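You operate a simulated robot arm through the tools that you are given. There is no shell and no other tool. Be economical: measure what you need, move in short steps, check, and stop when the job is done.

The job below is to be done with a simulated two-armed robot. You get a single attempt, and the scene is never put back.

## Task
Free the motor: plug out, black knob to low, green cap in, red knob and yellow slider open.
Fine: the motor on the grey plate; plug first, into the white holder; cap in the side pipe, before red knob and slider.

It is judged by the outcome, as a careful person would: the job done as asked, and still so three seconds after it is handed in. It fails if anything else is knocked over, pushed out of place, dropped, spilled or broken. Lids that push on must go on centred and level and be pressed home; caps that screw on are set level and turned clockwise until they are tight.

## Robot
Two 6-joint arms with two-finger grippers on one trunk, on a base that drives. Base frame: it is fixed to the floor where the robot stands at the start and does not move with it; the origin is under the middle of the robot, x ahead of it, y to its left, z up; the surface under the hand at the start is at about z = 85. Lengths are in cm, angles in rad, forces in N, time in s.
The left shoulder is at the start at [3, 17.8, 91.3], the right one opposite. With the tool pointing down near the work surface each hand reaches from about 10 to 84 cm from the robot's upright axis, wherever it stands, measured 20 degrees to its own side. Places, roughly: black knob [60, 0, 90]; clear tube [40, 60, 100]; orange plug at the grey bench (3x3x4 cm) [50, 0, 90]; red knob [40, 30, 90]; teal switch [40, 0, 90]; white holder on the grey bench [40, 10, 90]; yellow slider [50, 10, 90]. Payload 2.54 kg a hand.
Tool frame (each hand has its own): the origin (TCP) lies between the finger pads and is the grasp point; the fingertips stand 3 cm ahead of it; z points along the fingers, y is the line along which they close. Largest opening 11.6 cm; the body of the gripper starts 9.5 cm behind the TCP.
Orientation is told as [roll, pitch, yaw] about the base's x, y, z axes, in that order, counted from this pose: with the fingers straight down and closing along the base's y, the tool's x points along the base's -x, its y along +y and its z along -z.

## Interface
- The arms move only by the tool servo_tool. It takes "left_steps", "right_steps" or both (then of equal length, played together; a hand with none holds still); each is a list of rows, each a list of 3 entries, a list of its own where there are three numbers: the closure, from 0 (fully open) to 1 (shut), then the shift along the tool's x, y, z in cm, then the turn, a rotation vector about the tool's x, y, z in rad. In form: [[jaw, [dx, dy, dz], [ax, ay, az]], ...]. A call has 1 to 8 rows; each row shifts and turns the commanded pose from where the row before left it, along the tool's axes as they then stand. Each row takes 0.2 s and may step no farther than 5 cm and 0.15 rad from the row before; otherwise, or with a gripper value out of range, the whole call is refused. Where a pose cannot be reached the arm comes as near as it can. A force on the tool above 90 N (or 10 N above the force at the start of the call, whichever is more), or a blocked arm, ends the call early, and 0.2 s more pass. Each finger travels about 15.3 cm/s and halts on what it meets, pressing with about 38 N; the grip force reading is that of the motor and also rises with nothing between the fingers. The clock runs only during rows and for 0.2 s after the last one: add rows that do not move to give the fingers time. The reply holds the time, the measured pose of the TCP, the force on the tool along the base axes, the opening and the grip force, in the units named above and with some noise, with the torque about the TCP (base axes, N m) and any sound that the robot's microphone picked up, and new pictures: "show" is both (left out), scene, wrist or none (wrist: the cameras of the hands that moved).
- Cameras (640 x 400 px; columns grow to the right, rows downward): "scene" is now at [4.64, 1.96, 163.43]; the picture's right is [0.23, -0.97, 0.00], its down [-0.75, -0.18, -0.64] and it looks along [0.62, 0.15, -0.77] (base axes); focal length 252 px, centre (320, 200). "left" rides on the left gripper at [6.9, 1.5, -12.2] in its tool frame; the picture's right is [-0.21, 0.98, 0.00], its down [-0.83, -0.18, -0.53] and it looks along [-0.52, -0.11, 0.85] (tool axes); focal length 251 px, centre (320, 200). "right" rides on the right gripper at [6.9, -1.5, -12.2] in its tool frame; the picture's right is [0.21, 0.98, 0.00], its down [-0.83, 0.18, -0.53] and it looks along [-0.52, 0.11, 0.85] (tool axes); focal length 251 px, centre (320, 200). There is no depth. A picture from a camera that has moved, and an enlarged one, comes with that camera's place and axes in the base frame and with its lens.
- move_column(by): slides the trunk up (or, below 0, down) by that many cm; the arms and the scene camera ride with it, the base frame stays. It gives what a move gives, with no picture.
- drive_base(legs): drives the robot by 1 to 6 legs, each [ahead, left, turn to the left] in cm, cm and rad, along the robot's own axes; the way and the turn of a leg run together, so that a leg with both is an arc; at most 150 cm and 3.142 rad a leg. The arms and the cameras ride along, it lands a little off, and it stops where it bumps. It gives what a move gives, and a new picture of the scene camera.
- aim_head(pan, tilt): turns the head with the scene camera to pan (to the left, within 2.496 rad either way) and tilt (down, from -0.506 to 1.204), counted from straight ahead of the robot. It gives what a move gives, and a new picture of the scene camera.
- zoom(camera, box): a new picture of the part [left, top, right, bottom] of that camera's present view, enlarged. It takes no simulated time.
- hand_in(): hands the job in; it is judged then, once.

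Go step by step. Nothing tells you exact positions but the pictures and the camera data: compare them with the known pose of the tool, close in by small moves and look again before you grip or let go. The budget is 120 turns and 260 pictures, counting those below and the enlarged ones. Unless the task says otherwise, let go and move clear before handing in, and close with one line.

The tools are called after ">>>" as name(argument=value, ...) on one line, values as JSON. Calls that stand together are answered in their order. servo_tool: Moves the arms, as the interface text tells. Its arguments: {"type":"object","properties":{"left_steps":{"type":"array","items":{"type":"array"}},"right_steps":{"type":"array","items":{"type":"array"}},"show":{"type":"string","enum":["both","scene","wrist","none"]}},"required":[]} The other tools are called the same way: move_column (by) slides the trunk up or down; drive_base (legs) drives the base; aim_head (pan, tilt) turns the head that bears the scene camera; zoom (camera, box) takes an enlarged picture of a part of a camera's view; hand_in () hands the job in.

At the start:

```text
time_s: 0.0
left_position: [38.77, 33.09, 118.53]
left_ee_rot: [0.0, 0.001, -0.001]
left_ft_force: [-0.3, 0.6, -0.5]
left_ft_torque: [0.02, -0.01, 0.04]
left_grip_width: 11.61
left_finger_force: 0.1
right_position: [57.85, -5.24, 125.77]
right_ee_rot: [0.0, 0.001, 0.0]
right_ft_force: [0.1, -0.1, 0.6]
right_ft_torque: [0.0, 0.01, 0.02]
right_grip_width: 11.59
right_finger_force: 0.0
trunk travel left (down, up): [-12.5, 41.5]
robot x, y, heading: [-0.17, -0.22, -0.0]
head pan, tilt: [0.23, 0.876]
```

scene: 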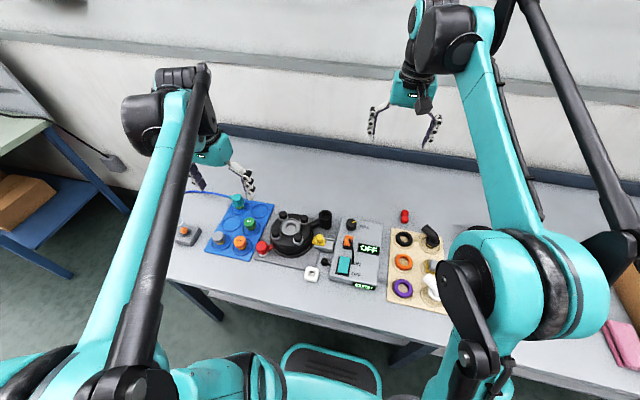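
right: 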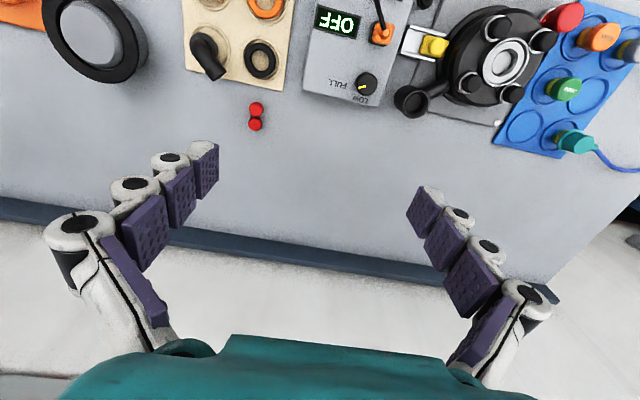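
left: 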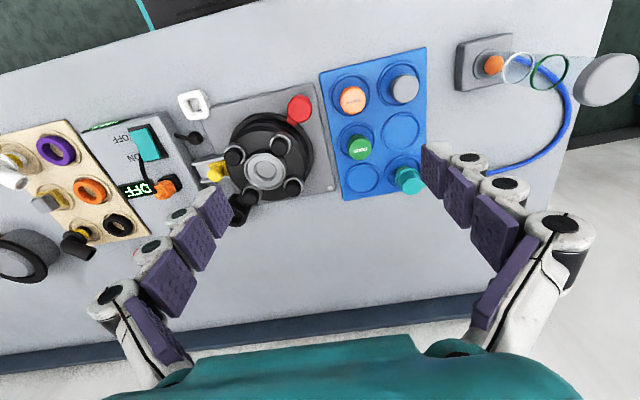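

I see a bench with a control box (OFF display, teal switch, orange plug, black knob), a motor on a grey plate, and a blue tray with coloured caps. I'll look closer before moving.

>>> zoom(camera="scene", box=[160, 170, 400, 320])

>>> zoom(camera="left", box=[80, 70, 340, 230])

>>> zoom(camera="right", box=[300, 0, 640, 160])

>>> zoom(camera="left", box=[310, 20, 640, 220])

```text
2.67 times, centred on (280, 245) of scene
camera zoom: at [4.64, 1.96, 163.43], right [0.23, -0.97, 0.0], down [-0.75, -0.18, -0.64], along [0.62, 0.15, -0.77], focal length 671 px, centre (427, 80)
```

zoom: 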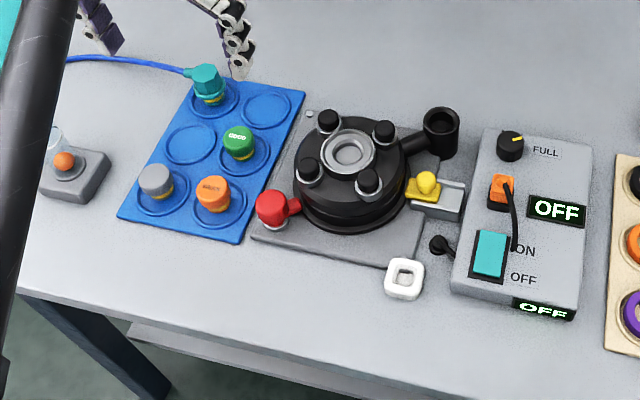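

```text
2.46 times, centred on (210, 150) of left
camera zoom: at [31.98, 34.66, 130.71], right [0.21, 0.98, 0.0], down [0.83, -0.18, 0.53], along [0.52, -0.11, -0.85], focal length 619 px, centre (591, 323)
```

zoom: 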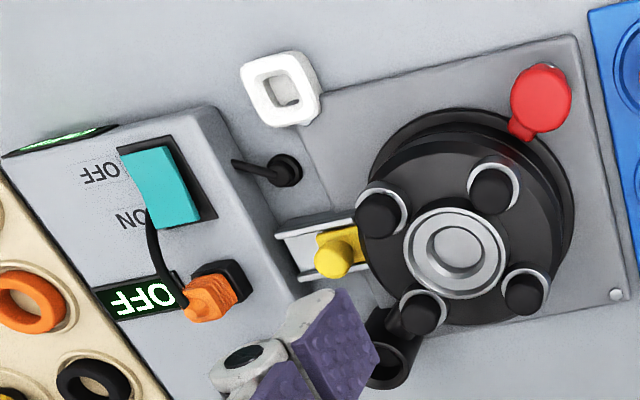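

```text
1.88 times, centred on (470, 80) of right
camera zoom: at [51.16, -6.85, 137.88], right [-0.21, 0.98, 0.0], down [0.83, 0.18, 0.53], along [0.52, 0.11, -0.85], focal length 473 px, centre (38, 426)
```

zoom: 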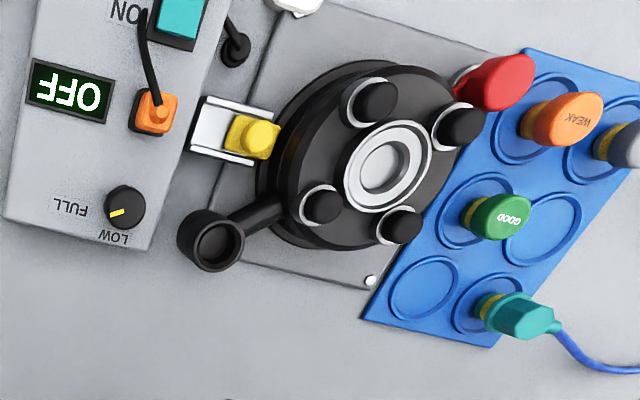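

```text
1.94 times, centred on (475, 120) of left
camera zoom: at [31.98, 34.66, 130.71], right [0.21, 0.98, 0.0], down [0.83, -0.18, 0.53], along [0.52, -0.11, -0.85], focal length 488 px, centre (19, 355)
```

zoom: 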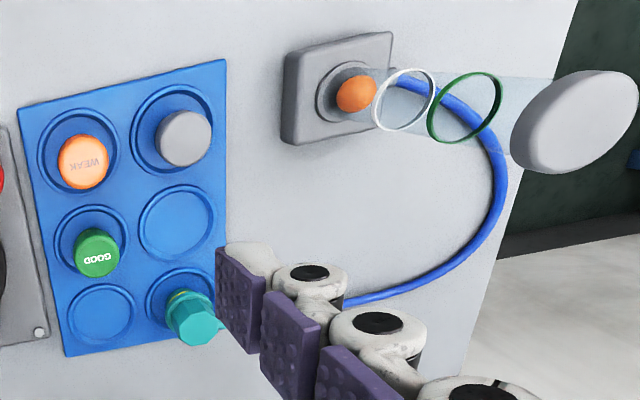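

The plug is at about (47.6, 2.4, 92), and the box is aligned with the base axes. I'm lowering the right hand above the box for a closer look.

>>> servo_tool(right_steps=[[0, [2.0, 1.5, 3.6], [0, 0, 0]], [0, [2.0, 1.5, 3.6], [0, 0, 0]], [0, [2.0, 1.5, 3.6], [0, 0, 0]], [0, [2.0, 1.5, 3.6], [0, 0, 0]], [0, [2.0, 1.5, 3.6], [0, 0, 0]]], show="both")

```text
time_s: 1.2
left_position: [38.85, 33.14, 118.46]
left_ee_rot: [-0.001, 0.001, 0.001]
left_ft_force: [0.6, -0.6, -0.1]
left_ft_torque: [-0.01, -0.04, 0.0]
left_grip_width: 11.61
left_finger_force: 0.1
right_position: [47.87, 2.27, 107.68]
right_ee_rot: [0.0, 0.0, 0.001]
right_ft_force: [0.2, 0.5, 0.4]
right_ft_torque: [-0.01, 0.01, 0.02]
right_grip_width: 11.57
right_finger_force: 0.1
trunk travel left (down, up): [-12.5, 41.5]
robot x, y, heading: [-0.06, -0.63, -0.001]
head pan, tilt: [0.23, 0.876]
camera scene: at [4.62, 2.01, 163.43], right [0.23, -0.97, 0.0], down [-0.75, -0.18, -0.64], along [0.62, 0.15, -0.77], focal length 252 px, centre (320, 200)
camera right: at [41.02, 0.73, 119.81], right [-0.21, 0.98, 0.0], down [0.83, 0.18, 0.53], along [0.52, 0.11, -0.85], focal length 251 px, centre (320, 200)
```

scene: 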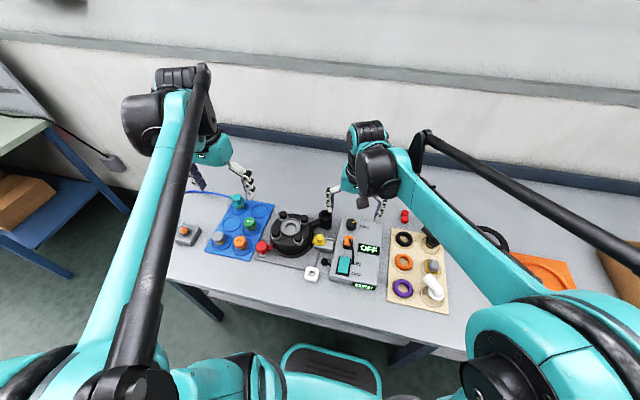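
right: 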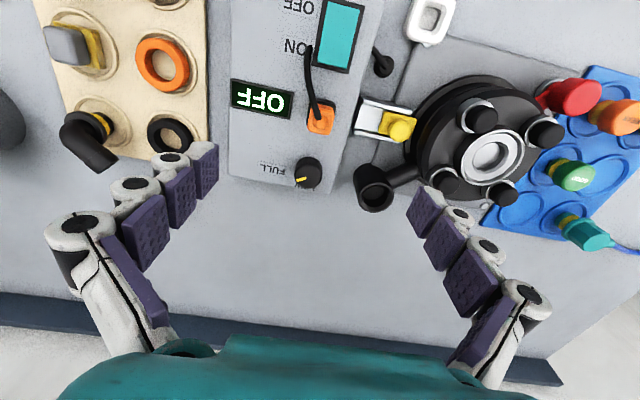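

>>> zoom(camera="right", box=[220, 0, 420, 200])

>>> zoom(camera="right", box=[340, 0, 640, 250])

>>> zoom(camera="scene", box=[240, 200, 400, 300])

```text
2.00 times, centred on (320, 100) of right
camera zoom: at [41.02, 0.73, 119.81], right [-0.21, 0.98, 0.0], down [0.83, 0.18, 0.53], along [0.52, 0.11, -0.85], focal length 503 px, centre (320, 400)
```

zoom: 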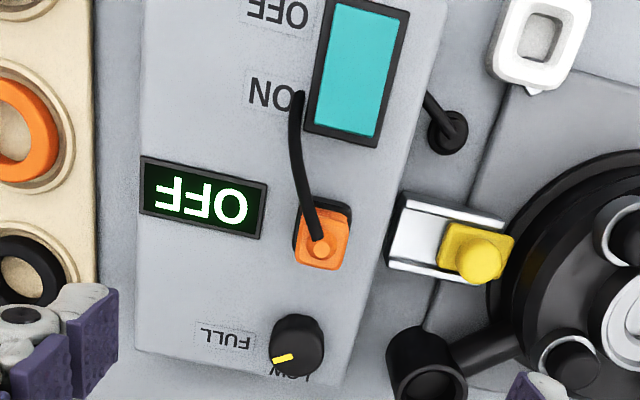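

```text
1.60 times, centred on (490, 125) of right
camera zoom: at [41.02, 0.73, 119.81], right [-0.21, 0.98, 0.0], down [0.83, 0.18, 0.53], along [0.52, 0.11, -0.85], focal length 402 px, centre (48, 320)
```

zoom: 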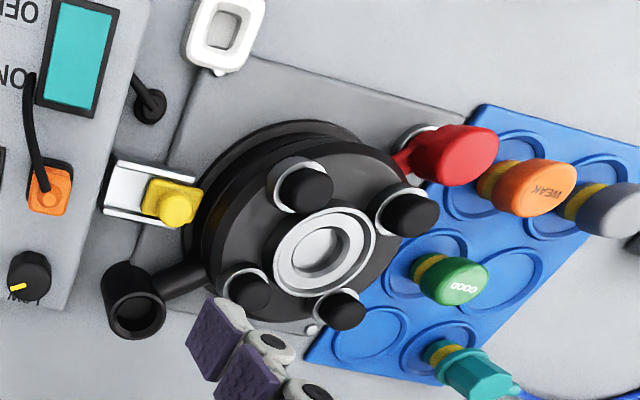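

```text
4.00 times, centred on (320, 250) of scene
camera zoom: at [4.62, 2.01, 163.43], right [0.23, -0.97, 0.0], down [-0.75, -0.18, -0.64], along [0.62, 0.15, -0.77], focal length 1006 px, centre (320, 0)
```

zoom: 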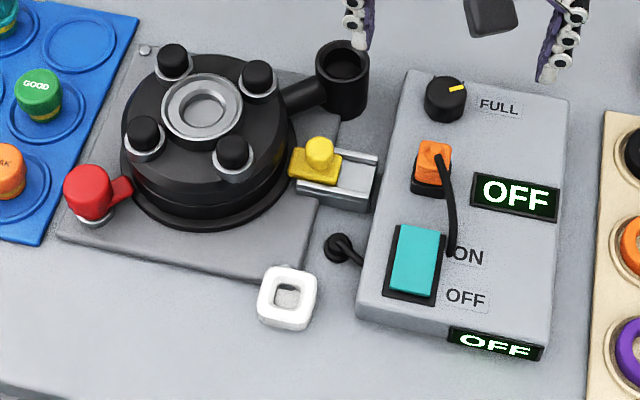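

The plug is near (48, 2.6), with its cord running toward the robot. I'm lowering with the jaw half closed, staying above it, then checking.

>>> servo_tool(right_steps=[[0.5, [-0.1, 0.3, 3], [0, 0, 0]], [0.5, [0, 0, 4], [0, 0, 0]], [0.5, [0, 0, 4], [0, 0, 0]], [0.5, [0, 0, 0], [0, 0, 0]]], show="wrist")

>>> zoom(camera="scene", box=[280, 190, 400, 290])

```text
time_s: 2.2
left_position: [38.68, 33.04, 118.62]
left_ee_rot: [0.001, 0.0, -0.002]
left_ft_force: [0.4, 0.4, 0.3]
left_ft_torque: [-0.02, 0.0, 0.0]
left_grip_width: 11.62
left_finger_force: 0.0
right_position: [48.08, 2.64, 96.64]
right_ee_rot: [0.0, -0.001, 0.0]
right_ft_force: [-0.6, 0.6, 0.1]
right_ft_torque: [0.03, -0.01, 0.02]
right_grip_width: 5.8
right_finger_force: 0.1
trunk travel left (down, up): [-12.5, 41.5]
robot x, y, heading: [-0.45, 0.06, 0.002]
head pan, tilt: [0.23, 0.876]
camera right: at [41.24, 1.02, 108.84], right [-0.21, 0.98, 0.0], down [0.83, 0.18, 0.53], along [0.52, 0.11, -0.85], focal length 251 px, centre (320, 200)
```

right: 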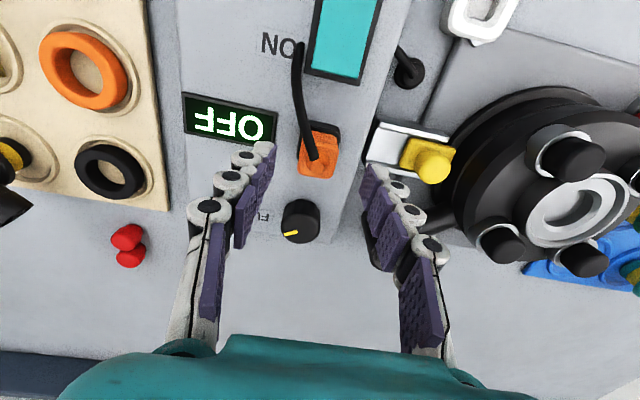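

```text
4.00 times, centred on (340, 240) of scene
camera zoom: at [4.58, 1.94, 163.44], right [0.23, -0.97, 0.0], down [-0.75, -0.18, -0.64], along [0.62, 0.15, -0.77], focal length 1006 px, centre (240, 40)
```

zoom: 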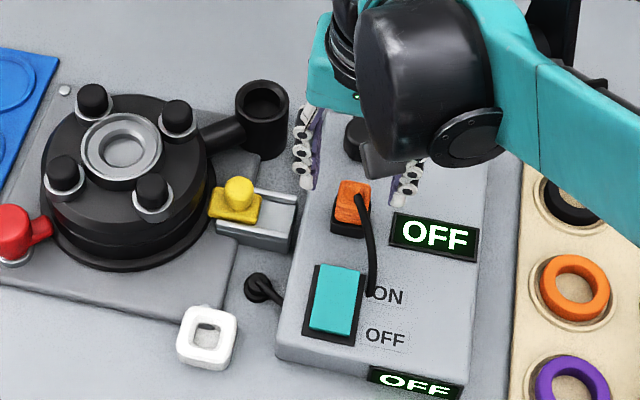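

The plug sits between the fingers along y. I'm lowering further and checking the height.

>>> servo_tool(right_steps=[[0.5, [-0.1, -0.2, 2], [0, 0, 0]], [0.5, [0, 0, 1.5], [0, 0, 0]]], show="wrist")

>>> zoom(camera="scene", box=[300, 200, 400, 270])

>>> zoom(camera="right", box=[220, 80, 420, 220])

```text
time_s: 2.8
left_position: [38.79, 33.19, 118.46]
left_ee_rot: [-0.002, 0.002, 0.0]
left_ft_force: [-0.1, -0.3, 0.4]
left_ft_torque: [-0.02, 0.0, -0.02]
left_grip_width: 11.6
left_finger_force: 0.1
right_position: [48.15, 2.41, 93.34]
right_ee_rot: [-0.001, 0.0, 0.001]
right_ft_force: [0.3, 0.3, -0.1]
right_ft_torque: [0.0, -0.01, -0.03]
right_grip_width: 5.79
right_finger_force: 0.1
trunk travel left (down, up): [-12.5, 41.5]
robot x, y, heading: [0.03, -0.21, -0.001]
head pan, tilt: [0.23, 0.876]
camera right: at [41.38, 0.79, 105.37], right [-0.21, 0.98, 0.0], down [0.83, 0.18, 0.53], along [0.52, 0.11, -0.85], focal length 251 px, centre (320, 200)
```

right: 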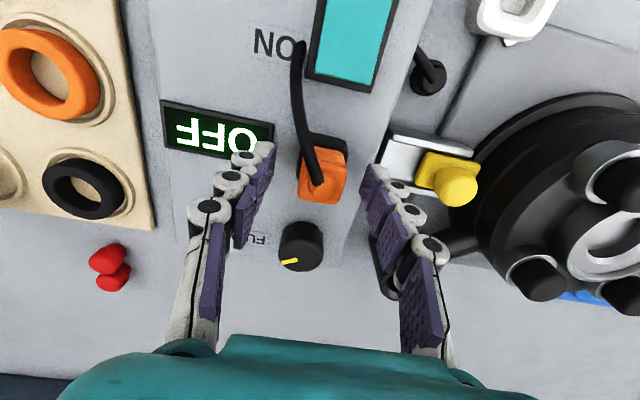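

```text
5.71 times, centred on (350, 235) of scene
camera zoom: at [4.66, 1.97, 163.43], right [0.23, -0.97, 0.0], down [-0.75, -0.18, -0.64], along [0.62, 0.15, -0.77], focal length 1438 px, centre (149, 0)
```

zoom: 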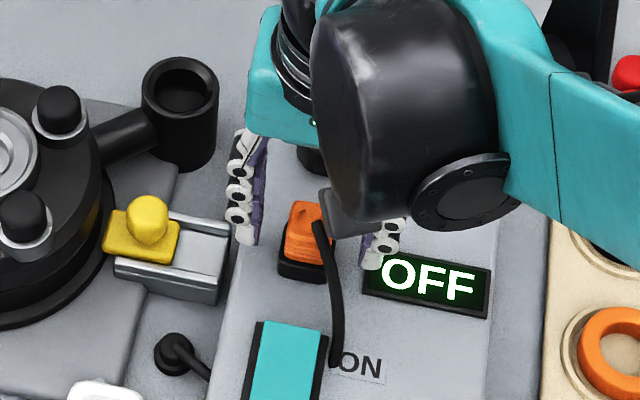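

```text
2.86 times, centred on (320, 150) of right
camera zoom: at [41.38, 0.79, 105.37], right [-0.21, 0.98, 0.0], down [0.83, 0.18, 0.53], along [0.52, 0.11, -0.85], focal length 718 px, centre (320, 343)
```

zoom: 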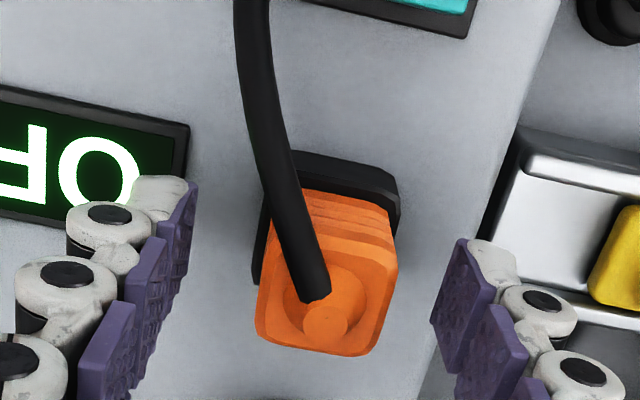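

The plug is centred between the fingers and its top is at about z = 92.5. I'm closing on it.

>>> servo_tool(right_steps=[[0.5, [-0.2, -0.1, 0.4], [0, 0, 0]], [0.7, [0, 0, 0], [0, 0, 0]], [0.9, [0, 0, 0], [0, 0, 0]], [0.9, [0, 0, 0], [0, 0, 0]]], show="wrist")

```text
time_s: 3.8
left_position: [38.97, 33.28, 118.43]
left_ee_rot: [0.0, 0.0, -0.001]
left_ft_force: [0.6, 0.0, 0.3]
left_ft_torque: [-0.05, 0.0, 0.0]
left_grip_width: 11.61
left_finger_force: 0.1
right_position: [48.35, 2.46, 92.95]
right_ee_rot: [0.001, 0.001, 0.002]
right_ft_force: [0.4, 10.9, -2.9]
right_ft_torque: [0.81, -0.35, 0.03]
right_grip_width: 2.89
right_finger_force: 45.3
trunk travel left (down, up): [-12.5, 41.5]
robot x, y, heading: [-0.34, -0.08, -0.002]
head pan, tilt: [0.23, 0.876]
camera right: at [41.56, 0.83, 104.99], right [-0.22, 0.98, 0.0], down [0.83, 0.18, 0.53], along [0.52, 0.12, -0.85], focal length 251 px, centre (320, 200)
```

right: 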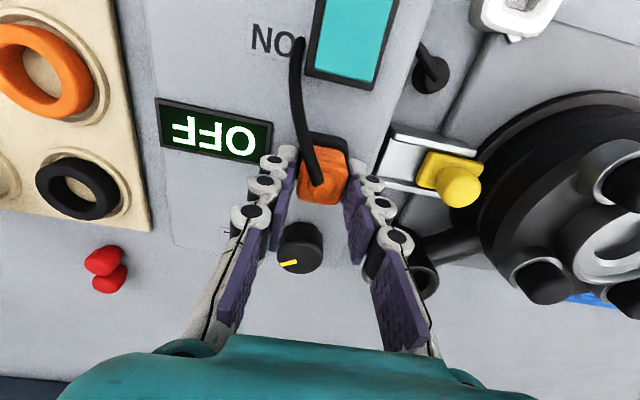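

Gripped at 2.9 cm wide, with a slight side load. I'm relieving it and pulling straight up.

>>> servo_tool(right_steps=[[0.9, [0, 0.12, 0], [0, 0, 0]], [0.9, [0, 0, -0.5], [0, 0, 0]], [0.9, [0, 0, -0.8], [0, 0, 0]], [0.9, [0, 0, -1], [0, 0, 0]], [0.9, [0, 0, -1], [0, 0, 0]], [0.9, [0, 0, -1], [0, 0, 0]]], show="both")

```text
time_s: 5.2
left_position: [38.86, 33.12, 118.55]
left_ee_rot: [0.002, -0.001, -0.001]
left_ft_force: [1.1, -0.6, -0.2]
left_ft_torque: [-0.03, 0.02, 0.01]
left_grip_width: 11.58
left_finger_force: 0.0
right_position: [48.47, 2.45, 97.01]
right_ee_rot: [0.001, 0.001, 0.0]
right_ft_force: [0.2, 0.3, -0.4]
right_ft_torque: [-0.02, 0.02, 0.0]
right_grip_width: 2.32
right_finger_force: 39.4
trunk travel left (down, up): [-12.5, 41.5]
robot x, y, heading: [-0.27, 0.23, 0.005]
head pan, tilt: [0.23, 0.876]
camera scene: at [4.7, 1.98, 163.43], right [0.23, -0.97, 0.0], down [-0.75, -0.18, -0.64], along [0.62, 0.15, -0.77], focal length 252 px, centre (320, 200)
camera right: at [41.62, 0.81, 109.28], right [-0.21, 0.98, 0.0], down [0.83, 0.18, 0.53], along [0.52, 0.11, -0.85], focal length 251 px, centre (320, 200)
```

scene: 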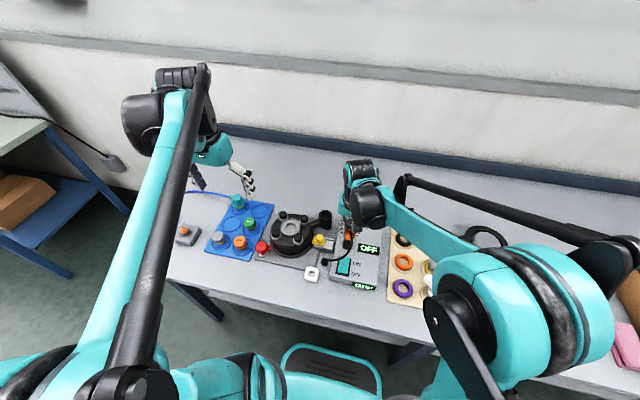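
right: 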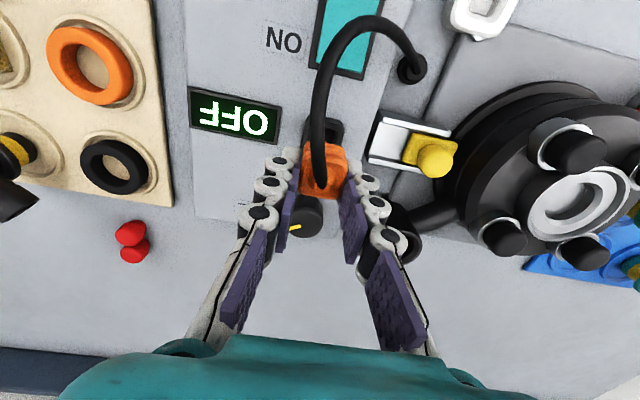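

>>> zoom(camera="right", box=[240, 80, 420, 220])

>>> zoom(camera="scene", box=[300, 200, 400, 290])

```text
2.86 times, centred on (330, 150) of right
camera zoom: at [41.62, 0.81, 109.28], right [-0.21, 0.98, 0.0], down [0.83, 0.18, 0.53], along [0.52, 0.11, -0.85], focal length 718 px, centre (291, 343)
```

zoom: 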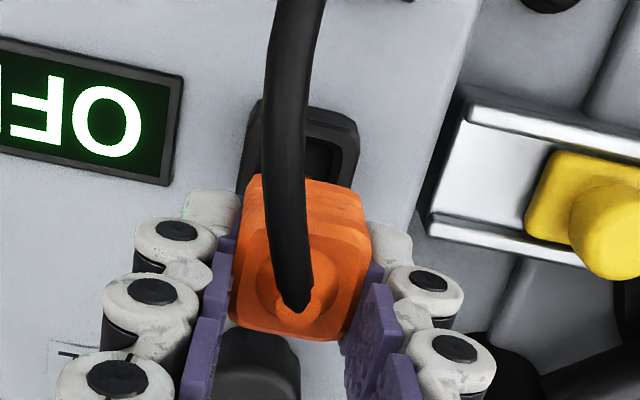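

```text
4.44 times, centred on (350, 245) of scene
camera zoom: at [4.7, 1.98, 163.43], right [0.23, -0.97, 0.0], down [-0.75, -0.18, -0.64], along [0.62, 0.15, -0.77], focal length 1118 px, centre (187, 0)
```

zoom: 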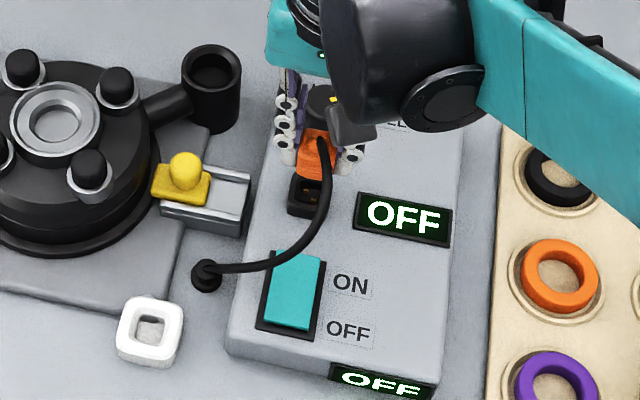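

The plug is out and held, with its cord attached to a grommet near (41, 9). I'm carrying it at height to above the white holder near (36.3, 12).

>>> servo_tool(right_steps=[[0.9, [0, 0, -1.5], [0, 0, 0]], [0.9, [2.5, 2, 0], [0, 0, 0]], [0.9, [2.5, 2, 0], [0, 0, 0]], [0.9, [2.5, 2, 0], [0, 0, 0]], [0.9, [2.5, 2, 0], [0, 0, 0]], [0.9, [1, 0.8, 0], [0, 0, 0]]], show="both")

>>> zoom(camera="scene", box=[270, 200, 390, 300])

>>> zoom(camera="right", box=[220, 50, 420, 190])

>>> zoom(camera="left", box=[100, 50, 300, 200])

```text
time_s: 6.6
left_position: [38.89, 33.19, 118.53]
left_ee_rot: [0.001, -0.001, 0.0]
left_ft_force: [-1.2, 0.5, -0.5]
left_ft_torque: [-0.01, -0.01, 0.02]
left_grip_width: 11.58
left_finger_force: 0.0
right_position: [37.29, 11.2, 98.65]
right_ee_rot: [-0.001, 0.001, -0.001]
right_ft_force: [-0.1, -0.1, -0.5]
right_ft_torque: [0.03, 0.0, -0.02]
right_grip_width: 2.37
right_finger_force: 37.7
trunk travel left (down, up): [-12.5, 41.5]
robot x, y, heading: [0.2, 0.09, 0.003]
head pan, tilt: [0.23, 0.876]
camera scene: at [4.64, 1.97, 163.43], right [0.23, -0.97, 0.0], down [-0.75, -0.18, -0.64], along [0.62, 0.15, -0.77], focal length 252 px, centre (320, 200)
camera right: at [30.56, 9.59, 110.8], right [-0.21, 0.98, 0.0], down [0.83, 0.18, 0.53], along [0.52, 0.11, -0.85], focal length 251 px, centre (320, 200)
```

scene: 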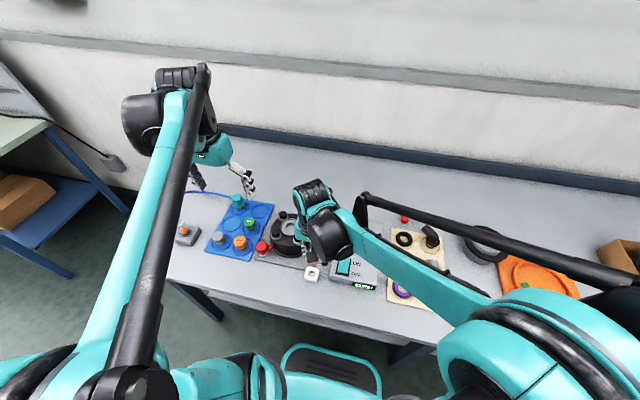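
right: 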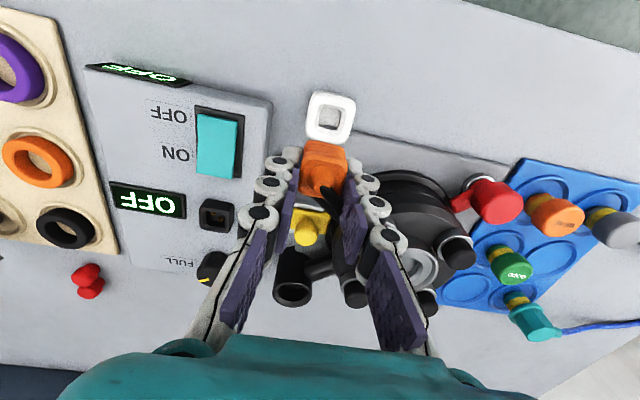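

```text
4.00 times, centred on (330, 250) of scene
camera zoom: at [4.64, 1.97, 163.43], right [0.23, -0.97, 0.0], down [-0.75, -0.18, -0.64], along [0.62, 0.15, -0.77], focal length 1006 px, centre (280, 0)
```

zoom: 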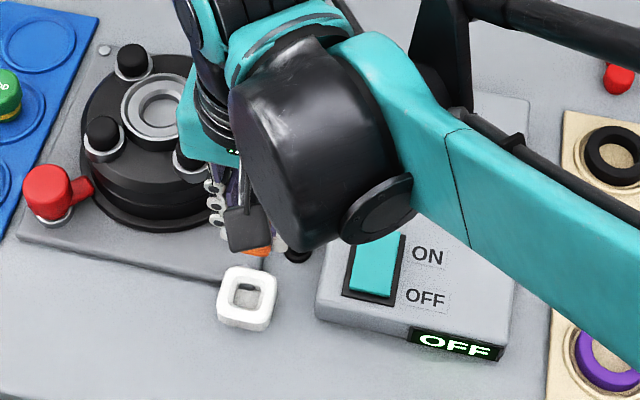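

```text
2.86 times, centred on (320, 120) of right
camera zoom: at [30.56, 9.59, 110.8], right [-0.21, 0.98, 0.0], down [0.83, 0.18, 0.53], along [0.52, 0.11, -0.85], focal length 718 px, centre (320, 429)
```

zoom: 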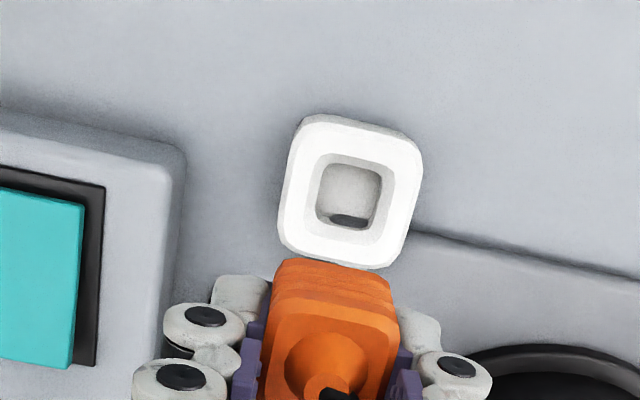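

```text
2.67 times, centred on (200, 125) of left
camera zoom: at [31.98, 34.67, 130.71], right [0.21, 0.98, 0.0], down [0.83, -0.18, 0.53], along [0.52, -0.11, -0.85], focal length 670 px, centre (640, 400)
```

zoom: 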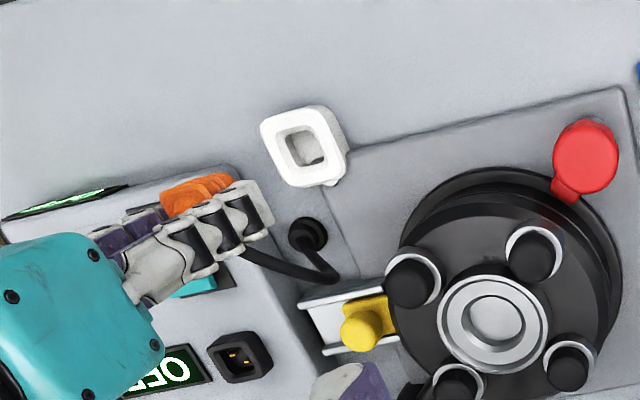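

The holder is at about (35.9, 11.75), aligned with the axes. I'm moving above it and lowering a little, then looking again.

>>> servo_tool(right_steps=[[0.9, [1.4, 0.6, 0], [0, 0, 0]], [0.9, [0, 0, 2.5], [0, 0, 0]], [0.9, [0, 0, 0], [0, 0, 0]]], show="none")

>>> zoom(camera="scene", box=[280, 230, 360, 300])

>>> zoom(camera="right", box=[240, 80, 400, 220])

>>> zoom(camera="left", box=[120, 60, 260, 160])

```text
time_s: 7.4
left_position: [38.79, 33.2, 118.55]
left_ee_rot: [-0.001, -0.001, -0.001]
left_ft_force: [-0.2, -0.4, 0.0]
left_ft_torque: [0.01, 0.0, -0.01]
left_grip_width: 11.59
left_finger_force: 0.0
right_position: [35.85, 11.71, 96.19]
right_ee_rot: [0.0, 0.002, 0.0]
right_ft_force: [-0.2, -0.5, -0.7]
right_ft_torque: [0.03, 0.01, -0.01]
right_grip_width: 2.36
right_finger_force: 37.7
trunk travel left (down, up): [-12.5, 41.5]
robot x, y, heading: [0.05, -0.14, -0.001]
head pan, tilt: [0.23, 0.876]
```

```text
5.71 times, centred on (320, 265) of scene
camera zoom: at [4.57, 1.94, 163.43], right [0.23, -0.97, 0.0], down [-0.75, -0.18, -0.64], along [0.62, 0.15, -0.77], focal length 1438 px, centre (320, -171)
```

zoom: 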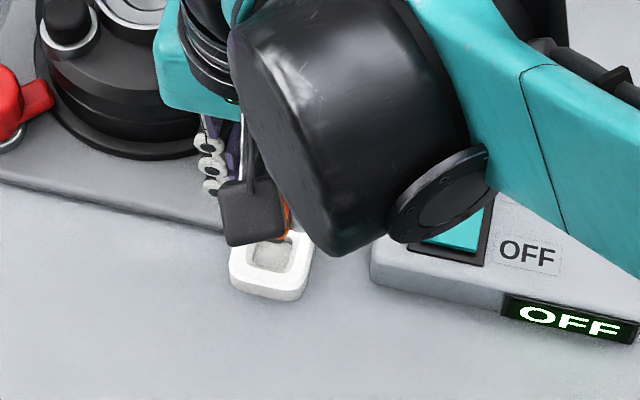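

```text
2.86 times, centred on (320, 150) of right
camera zoom: at [29.11, 10.17, 108.33], right [-0.21, 0.98, 0.0], down [0.83, 0.18, 0.53], along [0.52, 0.11, -0.85], focal length 718 px, centre (320, 343)
```

zoom: 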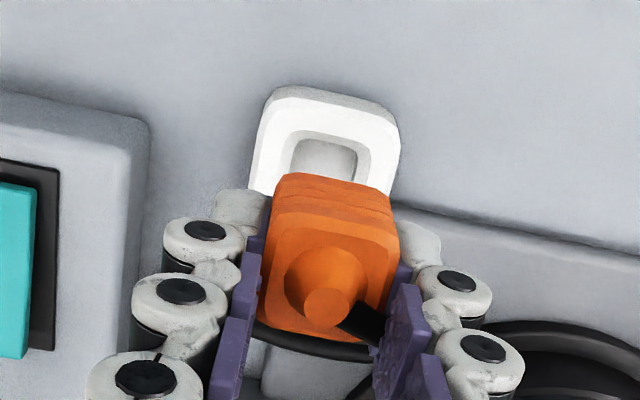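

```text
4.00 times, centred on (190, 110) of left
camera zoom: at [31.92, 34.65, 130.73], right [0.21, 0.98, 0.0], down [0.83, -0.18, 0.53], along [0.52, -0.11, -0.85], focal length 1006 px, centre (840, 560)
```

zoom: 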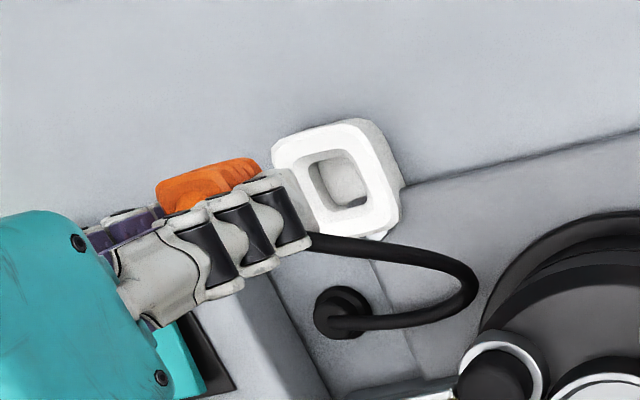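

Comparing all cameras, the holder rim is at z of about 86 and centred near (36.35, 11.95). I'm shifting slightly and lowering to just above it.

>>> servo_tool(right_steps=[[0.9, [-0.5, 0.2, 0], [0, 0, 0]], [0.9, [0, 0, 2.4], [0, 0, 0]], [0.9, [0, 0, 0], [0, 0, 0]]], show="none")

>>> zoom(camera="right", box=[240, 80, 400, 220])

>>> zoom(camera="left", box=[120, 60, 260, 160])

>>> zoom(camera="scene", box=[280, 230, 360, 300])

```text
time_s: 8.2
left_position: [38.81, 33.04, 118.47]
left_ee_rot: [0.001, 0.0, 0.0]
left_ft_force: [0.7, 0.2, -0.2]
left_ft_torque: [0.05, -0.01, -0.02]
left_grip_width: 11.61
left_finger_force: 0.0
right_position: [36.39, 12.03, 93.69]
right_ee_rot: [0.0, 0.0, 0.0]
right_ft_force: [-0.4, 0.2, -0.7]
right_ft_torque: [-0.01, -0.02, -0.04]
right_grip_width: 2.34
right_finger_force: 38.3
trunk travel left (down, up): [-12.5, 41.5]
robot x, y, heading: [-0.17, 0.05, 0.001]
head pan, tilt: [0.23, 0.876]
```

```text
2.86 times, centred on (320, 150) of right
camera zoom: at [29.62, 10.38, 105.88], right [-0.21, 0.98, 0.0], down [0.83, 0.18, 0.53], along [0.52, 0.11, -0.85], focal length 718 px, centre (320, 343)
```

zoom: 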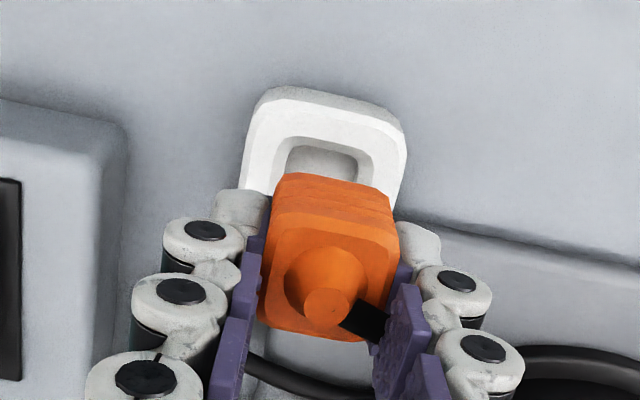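

```text
4.00 times, centred on (190, 110) of left
camera zoom: at [31.94, 34.65, 130.73], right [0.21, 0.98, 0.0], down [0.83, -0.18, 0.53], along [0.52, -0.11, -0.85], focal length 1006 px, centre (840, 560)
```

zoom: 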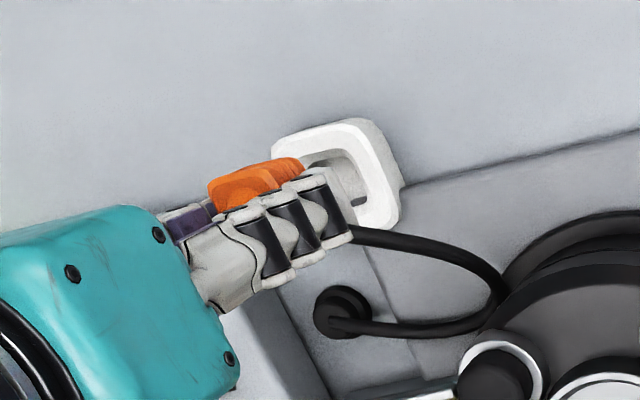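

```text
5.71 times, centred on (320, 265) of scene
camera zoom: at [4.59, 1.94, 163.43], right [0.23, -0.97, 0.0], down [-0.75, -0.18, -0.64], along [0.62, 0.15, -0.77], focal length 1438 px, centre (320, -171)
```

zoom: 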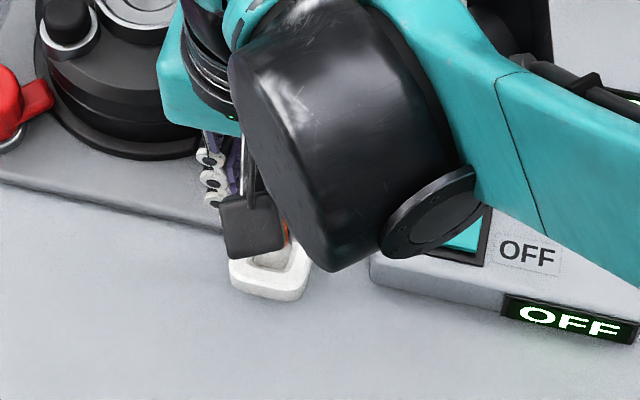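

The alignment is close, and the ring looks about 0.15–0.2 cm toward -y. I'm correcting and lowering slightly.

>>> servo_tool(right_steps=[[0.9, [0, -0.18, 0.7], [0, 0, 0]], [0.9, [0, 0, 0.6], [0, 0, 0]], [0.9, [0, 0, 0], [0, 0, 0]]], show="none")

>>> zoom(camera="right", box=[260, 90, 380, 195])

>>> zoom(camera="left", box=[160, 70, 240, 130])

```text
time_s: 9.0
left_position: [38.89, 33.19, 118.5]
left_ee_rot: [-0.001, 0.001, 0.0]
left_ft_force: [-0.4, 0.4, -0.1]
left_ft_torque: [0.04, -0.04, 0.03]
left_grip_width: 11.59
left_finger_force: 0.0
right_position: [36.51, 11.84, 92.28]
right_ee_rot: [0.0, 0.0, 0.0]
right_ft_force: [0.5, -0.3, -0.3]
right_ft_torque: [0.03, 0.02, -0.02]
right_grip_width: 2.38
right_finger_force: 38.2
trunk travel left (down, up): [-12.5, 41.5]
robot x, y, heading: [0.39, 0.06, -0.002]
head pan, tilt: [0.23, 0.876]
```

```text
3.81 times, centred on (320, 142) of right
camera zoom: at [29.68, 10.19, 104.6], right [-0.21, 0.98, 0.0], down [0.83, 0.18, 0.53], along [0.52, 0.11, -0.85], focal length 958 px, centre (320, 419)
```

zoom: 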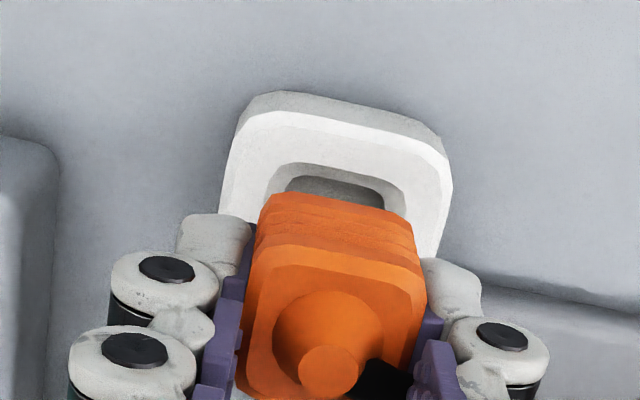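

```text
6.67 times, centred on (200, 100) of left
camera zoom: at [31.97, 34.66, 130.71], right [0.21, 0.98, 0.0], down [0.83, -0.18, 0.53], along [0.52, -0.11, -0.85], focal length 1676 px, centre (1120, 867)
```

zoom: 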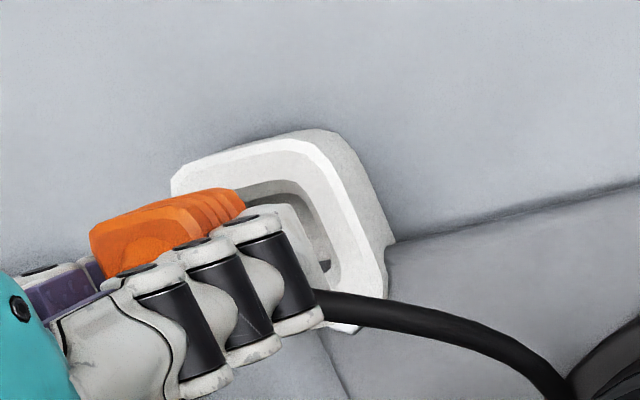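

The plug lines up with the hole in both views. I'm lowering gently and watching the force.

>>> servo_tool(right_steps=[[0.9, [0, 0, 0.5], [0, 0, 0]], [0.9, [0, 0, 0.5], [0, 0, 0]], [0.9, [0, 0, 0.5], [0, 0, 0]], [0.9, [0, 0, 0], [0, 0, 0]]], show="none")

>>> zoom(camera="right", box=[260, 90, 380, 195])

>>> zoom(camera="left", box=[160, 70, 240, 130])

```text
time_s: 10.0
left_position: [38.81, 33.13, 118.55]
left_ee_rot: [0.001, 0.0, -0.001]
left_ft_force: [0.9, -0.1, 0.8]
left_ft_torque: [0.02, -0.06, 0.05]
left_grip_width: 11.57
left_finger_force: 0.0
right_position: [36.48, 11.76, 90.92]
right_ee_rot: [0.0, -0.001, -0.001]
right_ft_force: [0.6, 0.0, -0.1]
right_ft_torque: [0.0, 0.03, 0.0]
right_grip_width: 2.33
right_finger_force: 38.0
trunk travel left (down, up): [-12.5, 41.5]
robot x, y, heading: [0.0, -0.21, -0.001]
head pan, tilt: [0.23, 0.876]
```

```text
3.81 times, centred on (320, 142) of right
camera zoom: at [29.66, 10.18, 103.08], right [-0.21, 0.98, 0.0], down [0.83, 0.18, 0.53], along [0.52, 0.11, -0.85], focal length 958 px, centre (320, 419)
```

zoom: 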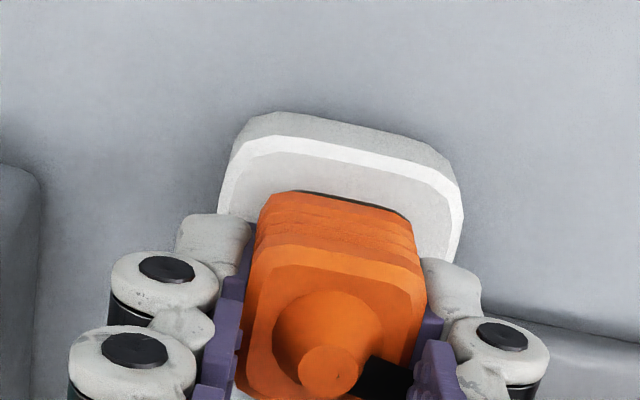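

```text
6.67 times, centred on (200, 100) of left
camera zoom: at [31.97, 34.66, 130.71], right [0.21, 0.98, 0.0], down [0.83, -0.18, 0.53], along [0.52, -0.11, -0.85], focal length 1676 px, centre (1120, 867)
```

zoom: 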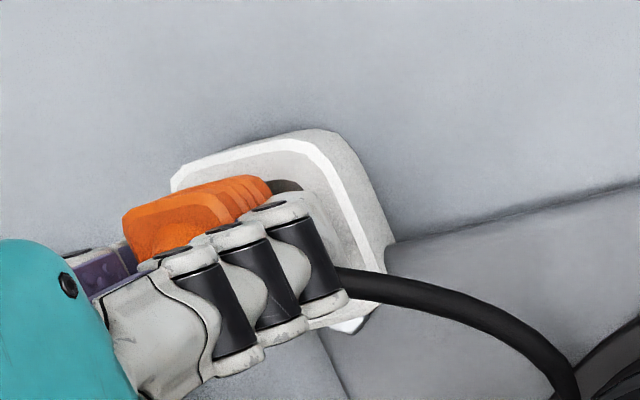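

>>> servo_tool(right_steps=[[0.9, [0, 0, 0.5], [0, 0, 0]], [0.9, [0, 0, 0.4], [0, 0, 0]], [0.9, [0, 0, 0], [0, 0, 0]]], show="none")

>>> zoom(camera="right", box=[260, 90, 380, 195])

>>> zoom(camera="left", box=[160, 70, 240, 130])

```text
time_s: 10.8
left_position: [39.05, 33.06, 118.41]
left_ee_rot: [0.001, 0.001, 0.0]
left_ft_force: [-0.3, -0.1, -0.1]
left_ft_torque: [-0.02, -0.02, -0.02]
left_grip_width: 11.6
left_finger_force: 0.0
right_position: [36.73, 11.74, 89.85]
right_ee_rot: [0.0, 0.001, -0.001]
right_ft_force: [15.0, -0.5, 3.2]
right_ft_torque: [0.02, -0.47, 0.02]
right_grip_width: 2.38
right_finger_force: 37.5
trunk travel left (down, up): [-12.5, 41.5]
robot x, y, heading: [0.09, -0.16, 0.001]
head pan, tilt: [0.23, 0.876]
```

```text
3.81 times, centred on (320, 142) of right
camera zoom: at [29.83, 10.2, 102.14], right [-0.21, 0.98, 0.0], down [0.83, 0.18, 0.53], along [0.52, 0.11, -0.85], focal length 958 px, centre (320, 419)
```

zoom: 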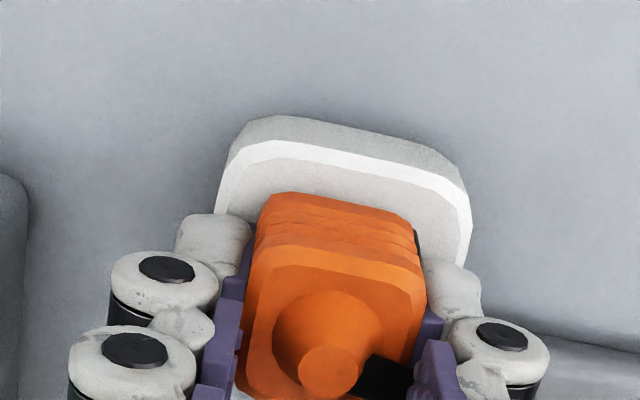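

```text
6.67 times, centred on (200, 100) of left
camera zoom: at [32.14, 34.66, 130.67], right [0.21, 0.98, 0.0], down [0.83, -0.18, 0.53], along [0.52, -0.11, -0.85], focal length 1676 px, centre (1120, 867)
```

zoom: 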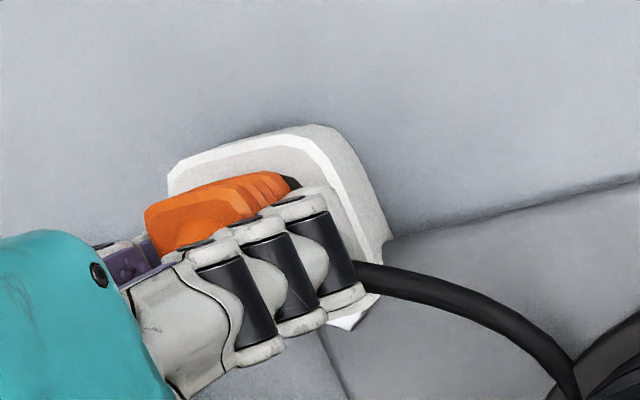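

A side force in +x shows the plug is touching the near wall of the hole. I'm shifting +x slightly and continuing down.

>>> servo_tool(right_steps=[[0.9, [-0.25, 0.05, 0], [0, 0, 0]], [0.9, [0, 0, 0], [0, 0, 0]], [0.9, [0, 0, 0.3], [0, 0, 0]], [0.9, [0, 0, 0], [0, 0, 0]]], show="none")

>>> zoom(camera="right", box=[260, 90, 380, 195])

>>> zoom(camera="left", box=[160, 70, 240, 130])

```text
time_s: 11.8
left_position: [38.82, 32.99, 118.64]
left_ee_rot: [-0.001, -0.001, 0.001]
left_ft_force: [0.4, 0.5, -0.4]
left_ft_torque: [-0.01, 0.02, 0.02]
left_grip_width: 11.61
left_finger_force: 0.1
right_position: [36.67, 11.88, 89.68]
right_ee_rot: [0.002, 0.0, 0.0]
right_ft_force: [4.2, 0.4, 26.6]
right_ft_torque: [-0.11, -0.11, 0.1]
right_grip_width: 2.36
right_finger_force: 37.9
trunk travel left (down, up): [-12.5, 41.5]
robot x, y, heading: [-0.3, 0.04, 0.004]
head pan, tilt: [0.23, 0.876]
```

```text
3.81 times, centred on (320, 142) of right
camera zoom: at [29.85, 10.25, 101.95], right [-0.21, 0.98, 0.0], down [0.83, 0.18, 0.53], along [0.52, 0.12, -0.85], focal length 958 px, centre (320, 419)
```

zoom: 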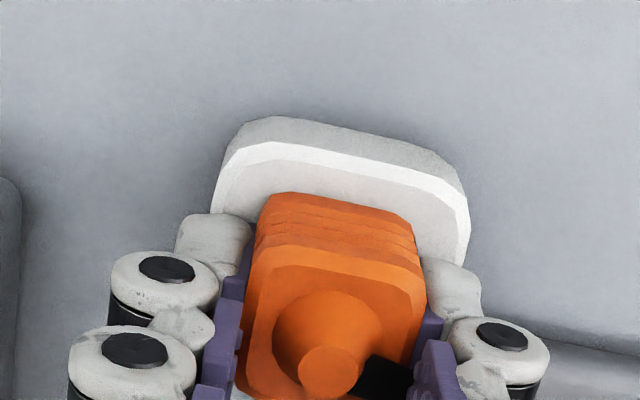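

```text
6.67 times, centred on (200, 100) of left
camera zoom: at [31.87, 34.64, 130.77], right [0.21, 0.98, 0.0], down [0.83, -0.18, 0.53], along [0.52, -0.11, -0.85], focal length 1676 px, centre (1120, 867)
```

zoom: 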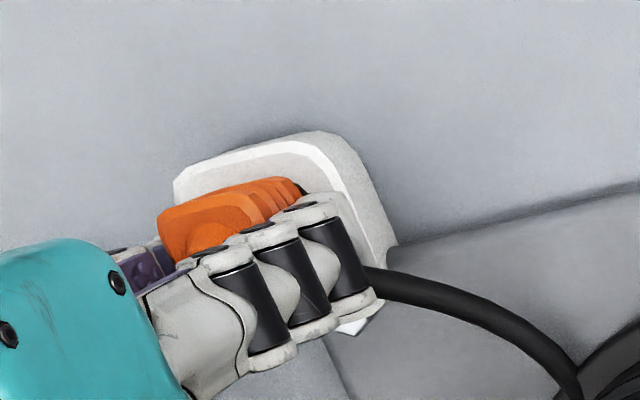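

The z force rose to 27 N, so the plug is either on the floor of the hole or on its rim. I'm probing sideways to tell which.

>>> servo_tool(right_steps=[[0.9, [-0.4, 0, -0.15], [0, 0, 0]], [0.9, [0, 0, 0], [0, 0, 0]]], show="none")

>>> servo_tool(right_steps=[[0.9, [0.25, 0.35, 0], [0, 0, 0]], [0.9, [0, 0, 0], [0, 0, 0]]], show="none")

>>> servo_tool(right_steps=[[0.9, [0, -0.7, 0], [0, 0, 0]], [0.9, [0, 0, 0], [0, 0, 0]]], show="none")

```text
time_s: 12.4
left_position: [38.76, 33.07, 118.48]
left_ee_rot: [0.001, 0.0, -0.001]
left_ft_force: [0.1, -0.1, 0.8]
left_ft_torque: [0.0, -0.03, -0.03]
left_grip_width: 11.57
left_finger_force: 0.0
right_position: [36.94, 11.96, 89.77]
right_ee_rot: [0.0, 0.001, -0.001]
right_ft_force: [-10.5, -0.4, -4.3]
right_ft_torque: [-0.03, 0.4, 0.0]
right_grip_width: 2.37
right_finger_force: 38.1
trunk travel left (down, up): [-12.5, 41.5]
robot x, y, heading: [0.01, 0.2, 0.002]
head pan, tilt: [0.23, 0.876]
```

```text
time_s: 13.0
left_position: [38.91, 33.11, 118.54]
left_ee_rot: [-0.001, 0.0, 0.0]
left_ft_force: [-0.9, -0.3, -0.2]
left_ft_torque: [0.02, -0.02, -0.02]
left_grip_width: 11.59
left_finger_force: 0.1
right_position: [36.87, 12.23, 89.79]
right_ee_rot: [0.0, -0.002, 0.0]
right_ft_force: [0.8, -2.2, -0.3]
right_ft_torque: [-0.07, -0.04, -0.02]
right_grip_width: 2.36
right_finger_force: 37.8
trunk travel left (down, up): [-12.5, 41.5]
robot x, y, heading: [-0.33, 0.12, -0.002]
head pan, tilt: [0.23, 0.876]
```

```text
time_s: 13.6
left_position: [38.86, 33.24, 118.42]
left_ee_rot: [-0.002, 0.0, 0.0]
left_ft_force: [-0.2, 0.7, 0.3]
left_ft_torque: [-0.01, -0.01, -0.02]
left_grip_width: 11.6
left_finger_force: 0.0
right_position: [36.81, 11.61, 89.77]
right_ee_rot: [0.001, 0.0, 0.002]
right_ft_force: [1.7, 14.5, 1.2]
right_ft_torque: [0.48, -0.06, -0.06]
right_grip_width: 2.39
right_finger_force: 37.7
trunk travel left (down, up): [-12.5, 41.5]
robot x, y, heading: [-0.28, 0.23, -0.003]
head pan, tilt: [0.23, 0.876]
```

There are walls on all sides, so the plug is in the hole and bottomed out. I'm re-centring, pressing lightly, releasing and going up.

>>> servo_tool(right_steps=[[0.9, [0, 0.35, 0], [0, 0, 0]], [0.9, [0, 0, 0.3], [0, 0, 0]], [0.9, [0, 0, -0.2], [0, 0, 0]], [0.6, [0, 0, -0.1], [0, 0, 0]], [0.55, [0, 0, 0], [0, 0, 0]], [0.55, [0, 0, -2], [0, 0, 0]], [0.55, [0, 0, -4], [0, 0, 0]], [0.55, [0, 0, -4], [0, 0, 0]]], show="none")

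>>> zoom(camera="right", box=[240, 40, 400, 180])

>>> zoom(camera="left", box=[120, 60, 260, 160])

```text
time_s: 15.4
left_position: [38.72, 33.06, 118.5]
left_ee_rot: [-0.001, 0.0, 0.0]
left_ft_force: [-0.4, 0.8, -0.2]
left_ft_torque: [0.04, -0.02, -0.01]
left_grip_width: 11.62
left_finger_force: 0.0
right_position: [36.73, 11.88, 99.77]
right_ee_rot: [0.0, 0.001, 0.0]
right_ft_force: [0.3, 0.3, -0.4]
right_ft_torque: [0.03, 0.01, -0.01]
right_grip_width: 5.21
right_finger_force: 0.0
trunk travel left (down, up): [-12.5, 41.5]
robot x, y, heading: [-0.11, -0.16, -0.003]
head pan, tilt: [0.23, 0.876]
```

```text
2.86 times, centred on (320, 110) of right
camera zoom: at [30.04, 10.21, 112.07], right [-0.21, 0.98, 0.0], down [0.83, 0.18, 0.53], along [0.52, 0.11, -0.85], focal length 718 px, centre (320, 457)
```

zoom: 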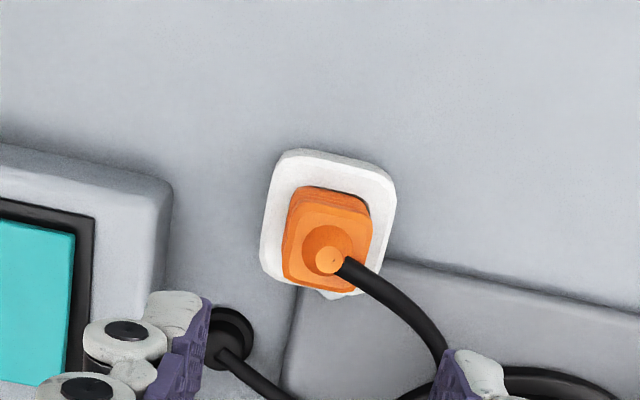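

```text
4.00 times, centred on (190, 110) of left
camera zoom: at [31.92, 34.63, 130.73], right [0.21, 0.98, 0.0], down [0.83, -0.18, 0.53], along [0.52, -0.11, -0.85], focal length 1006 px, centre (840, 560)
```

zoom: 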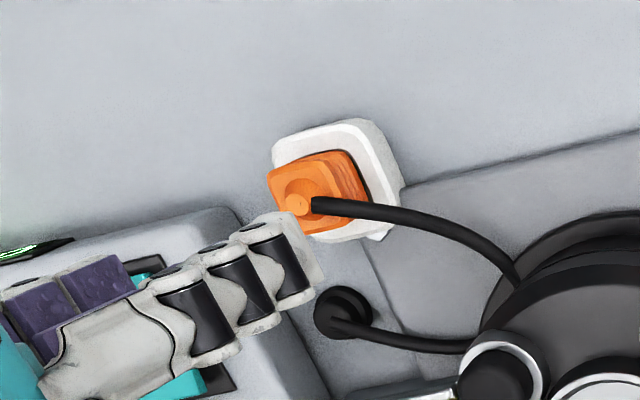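

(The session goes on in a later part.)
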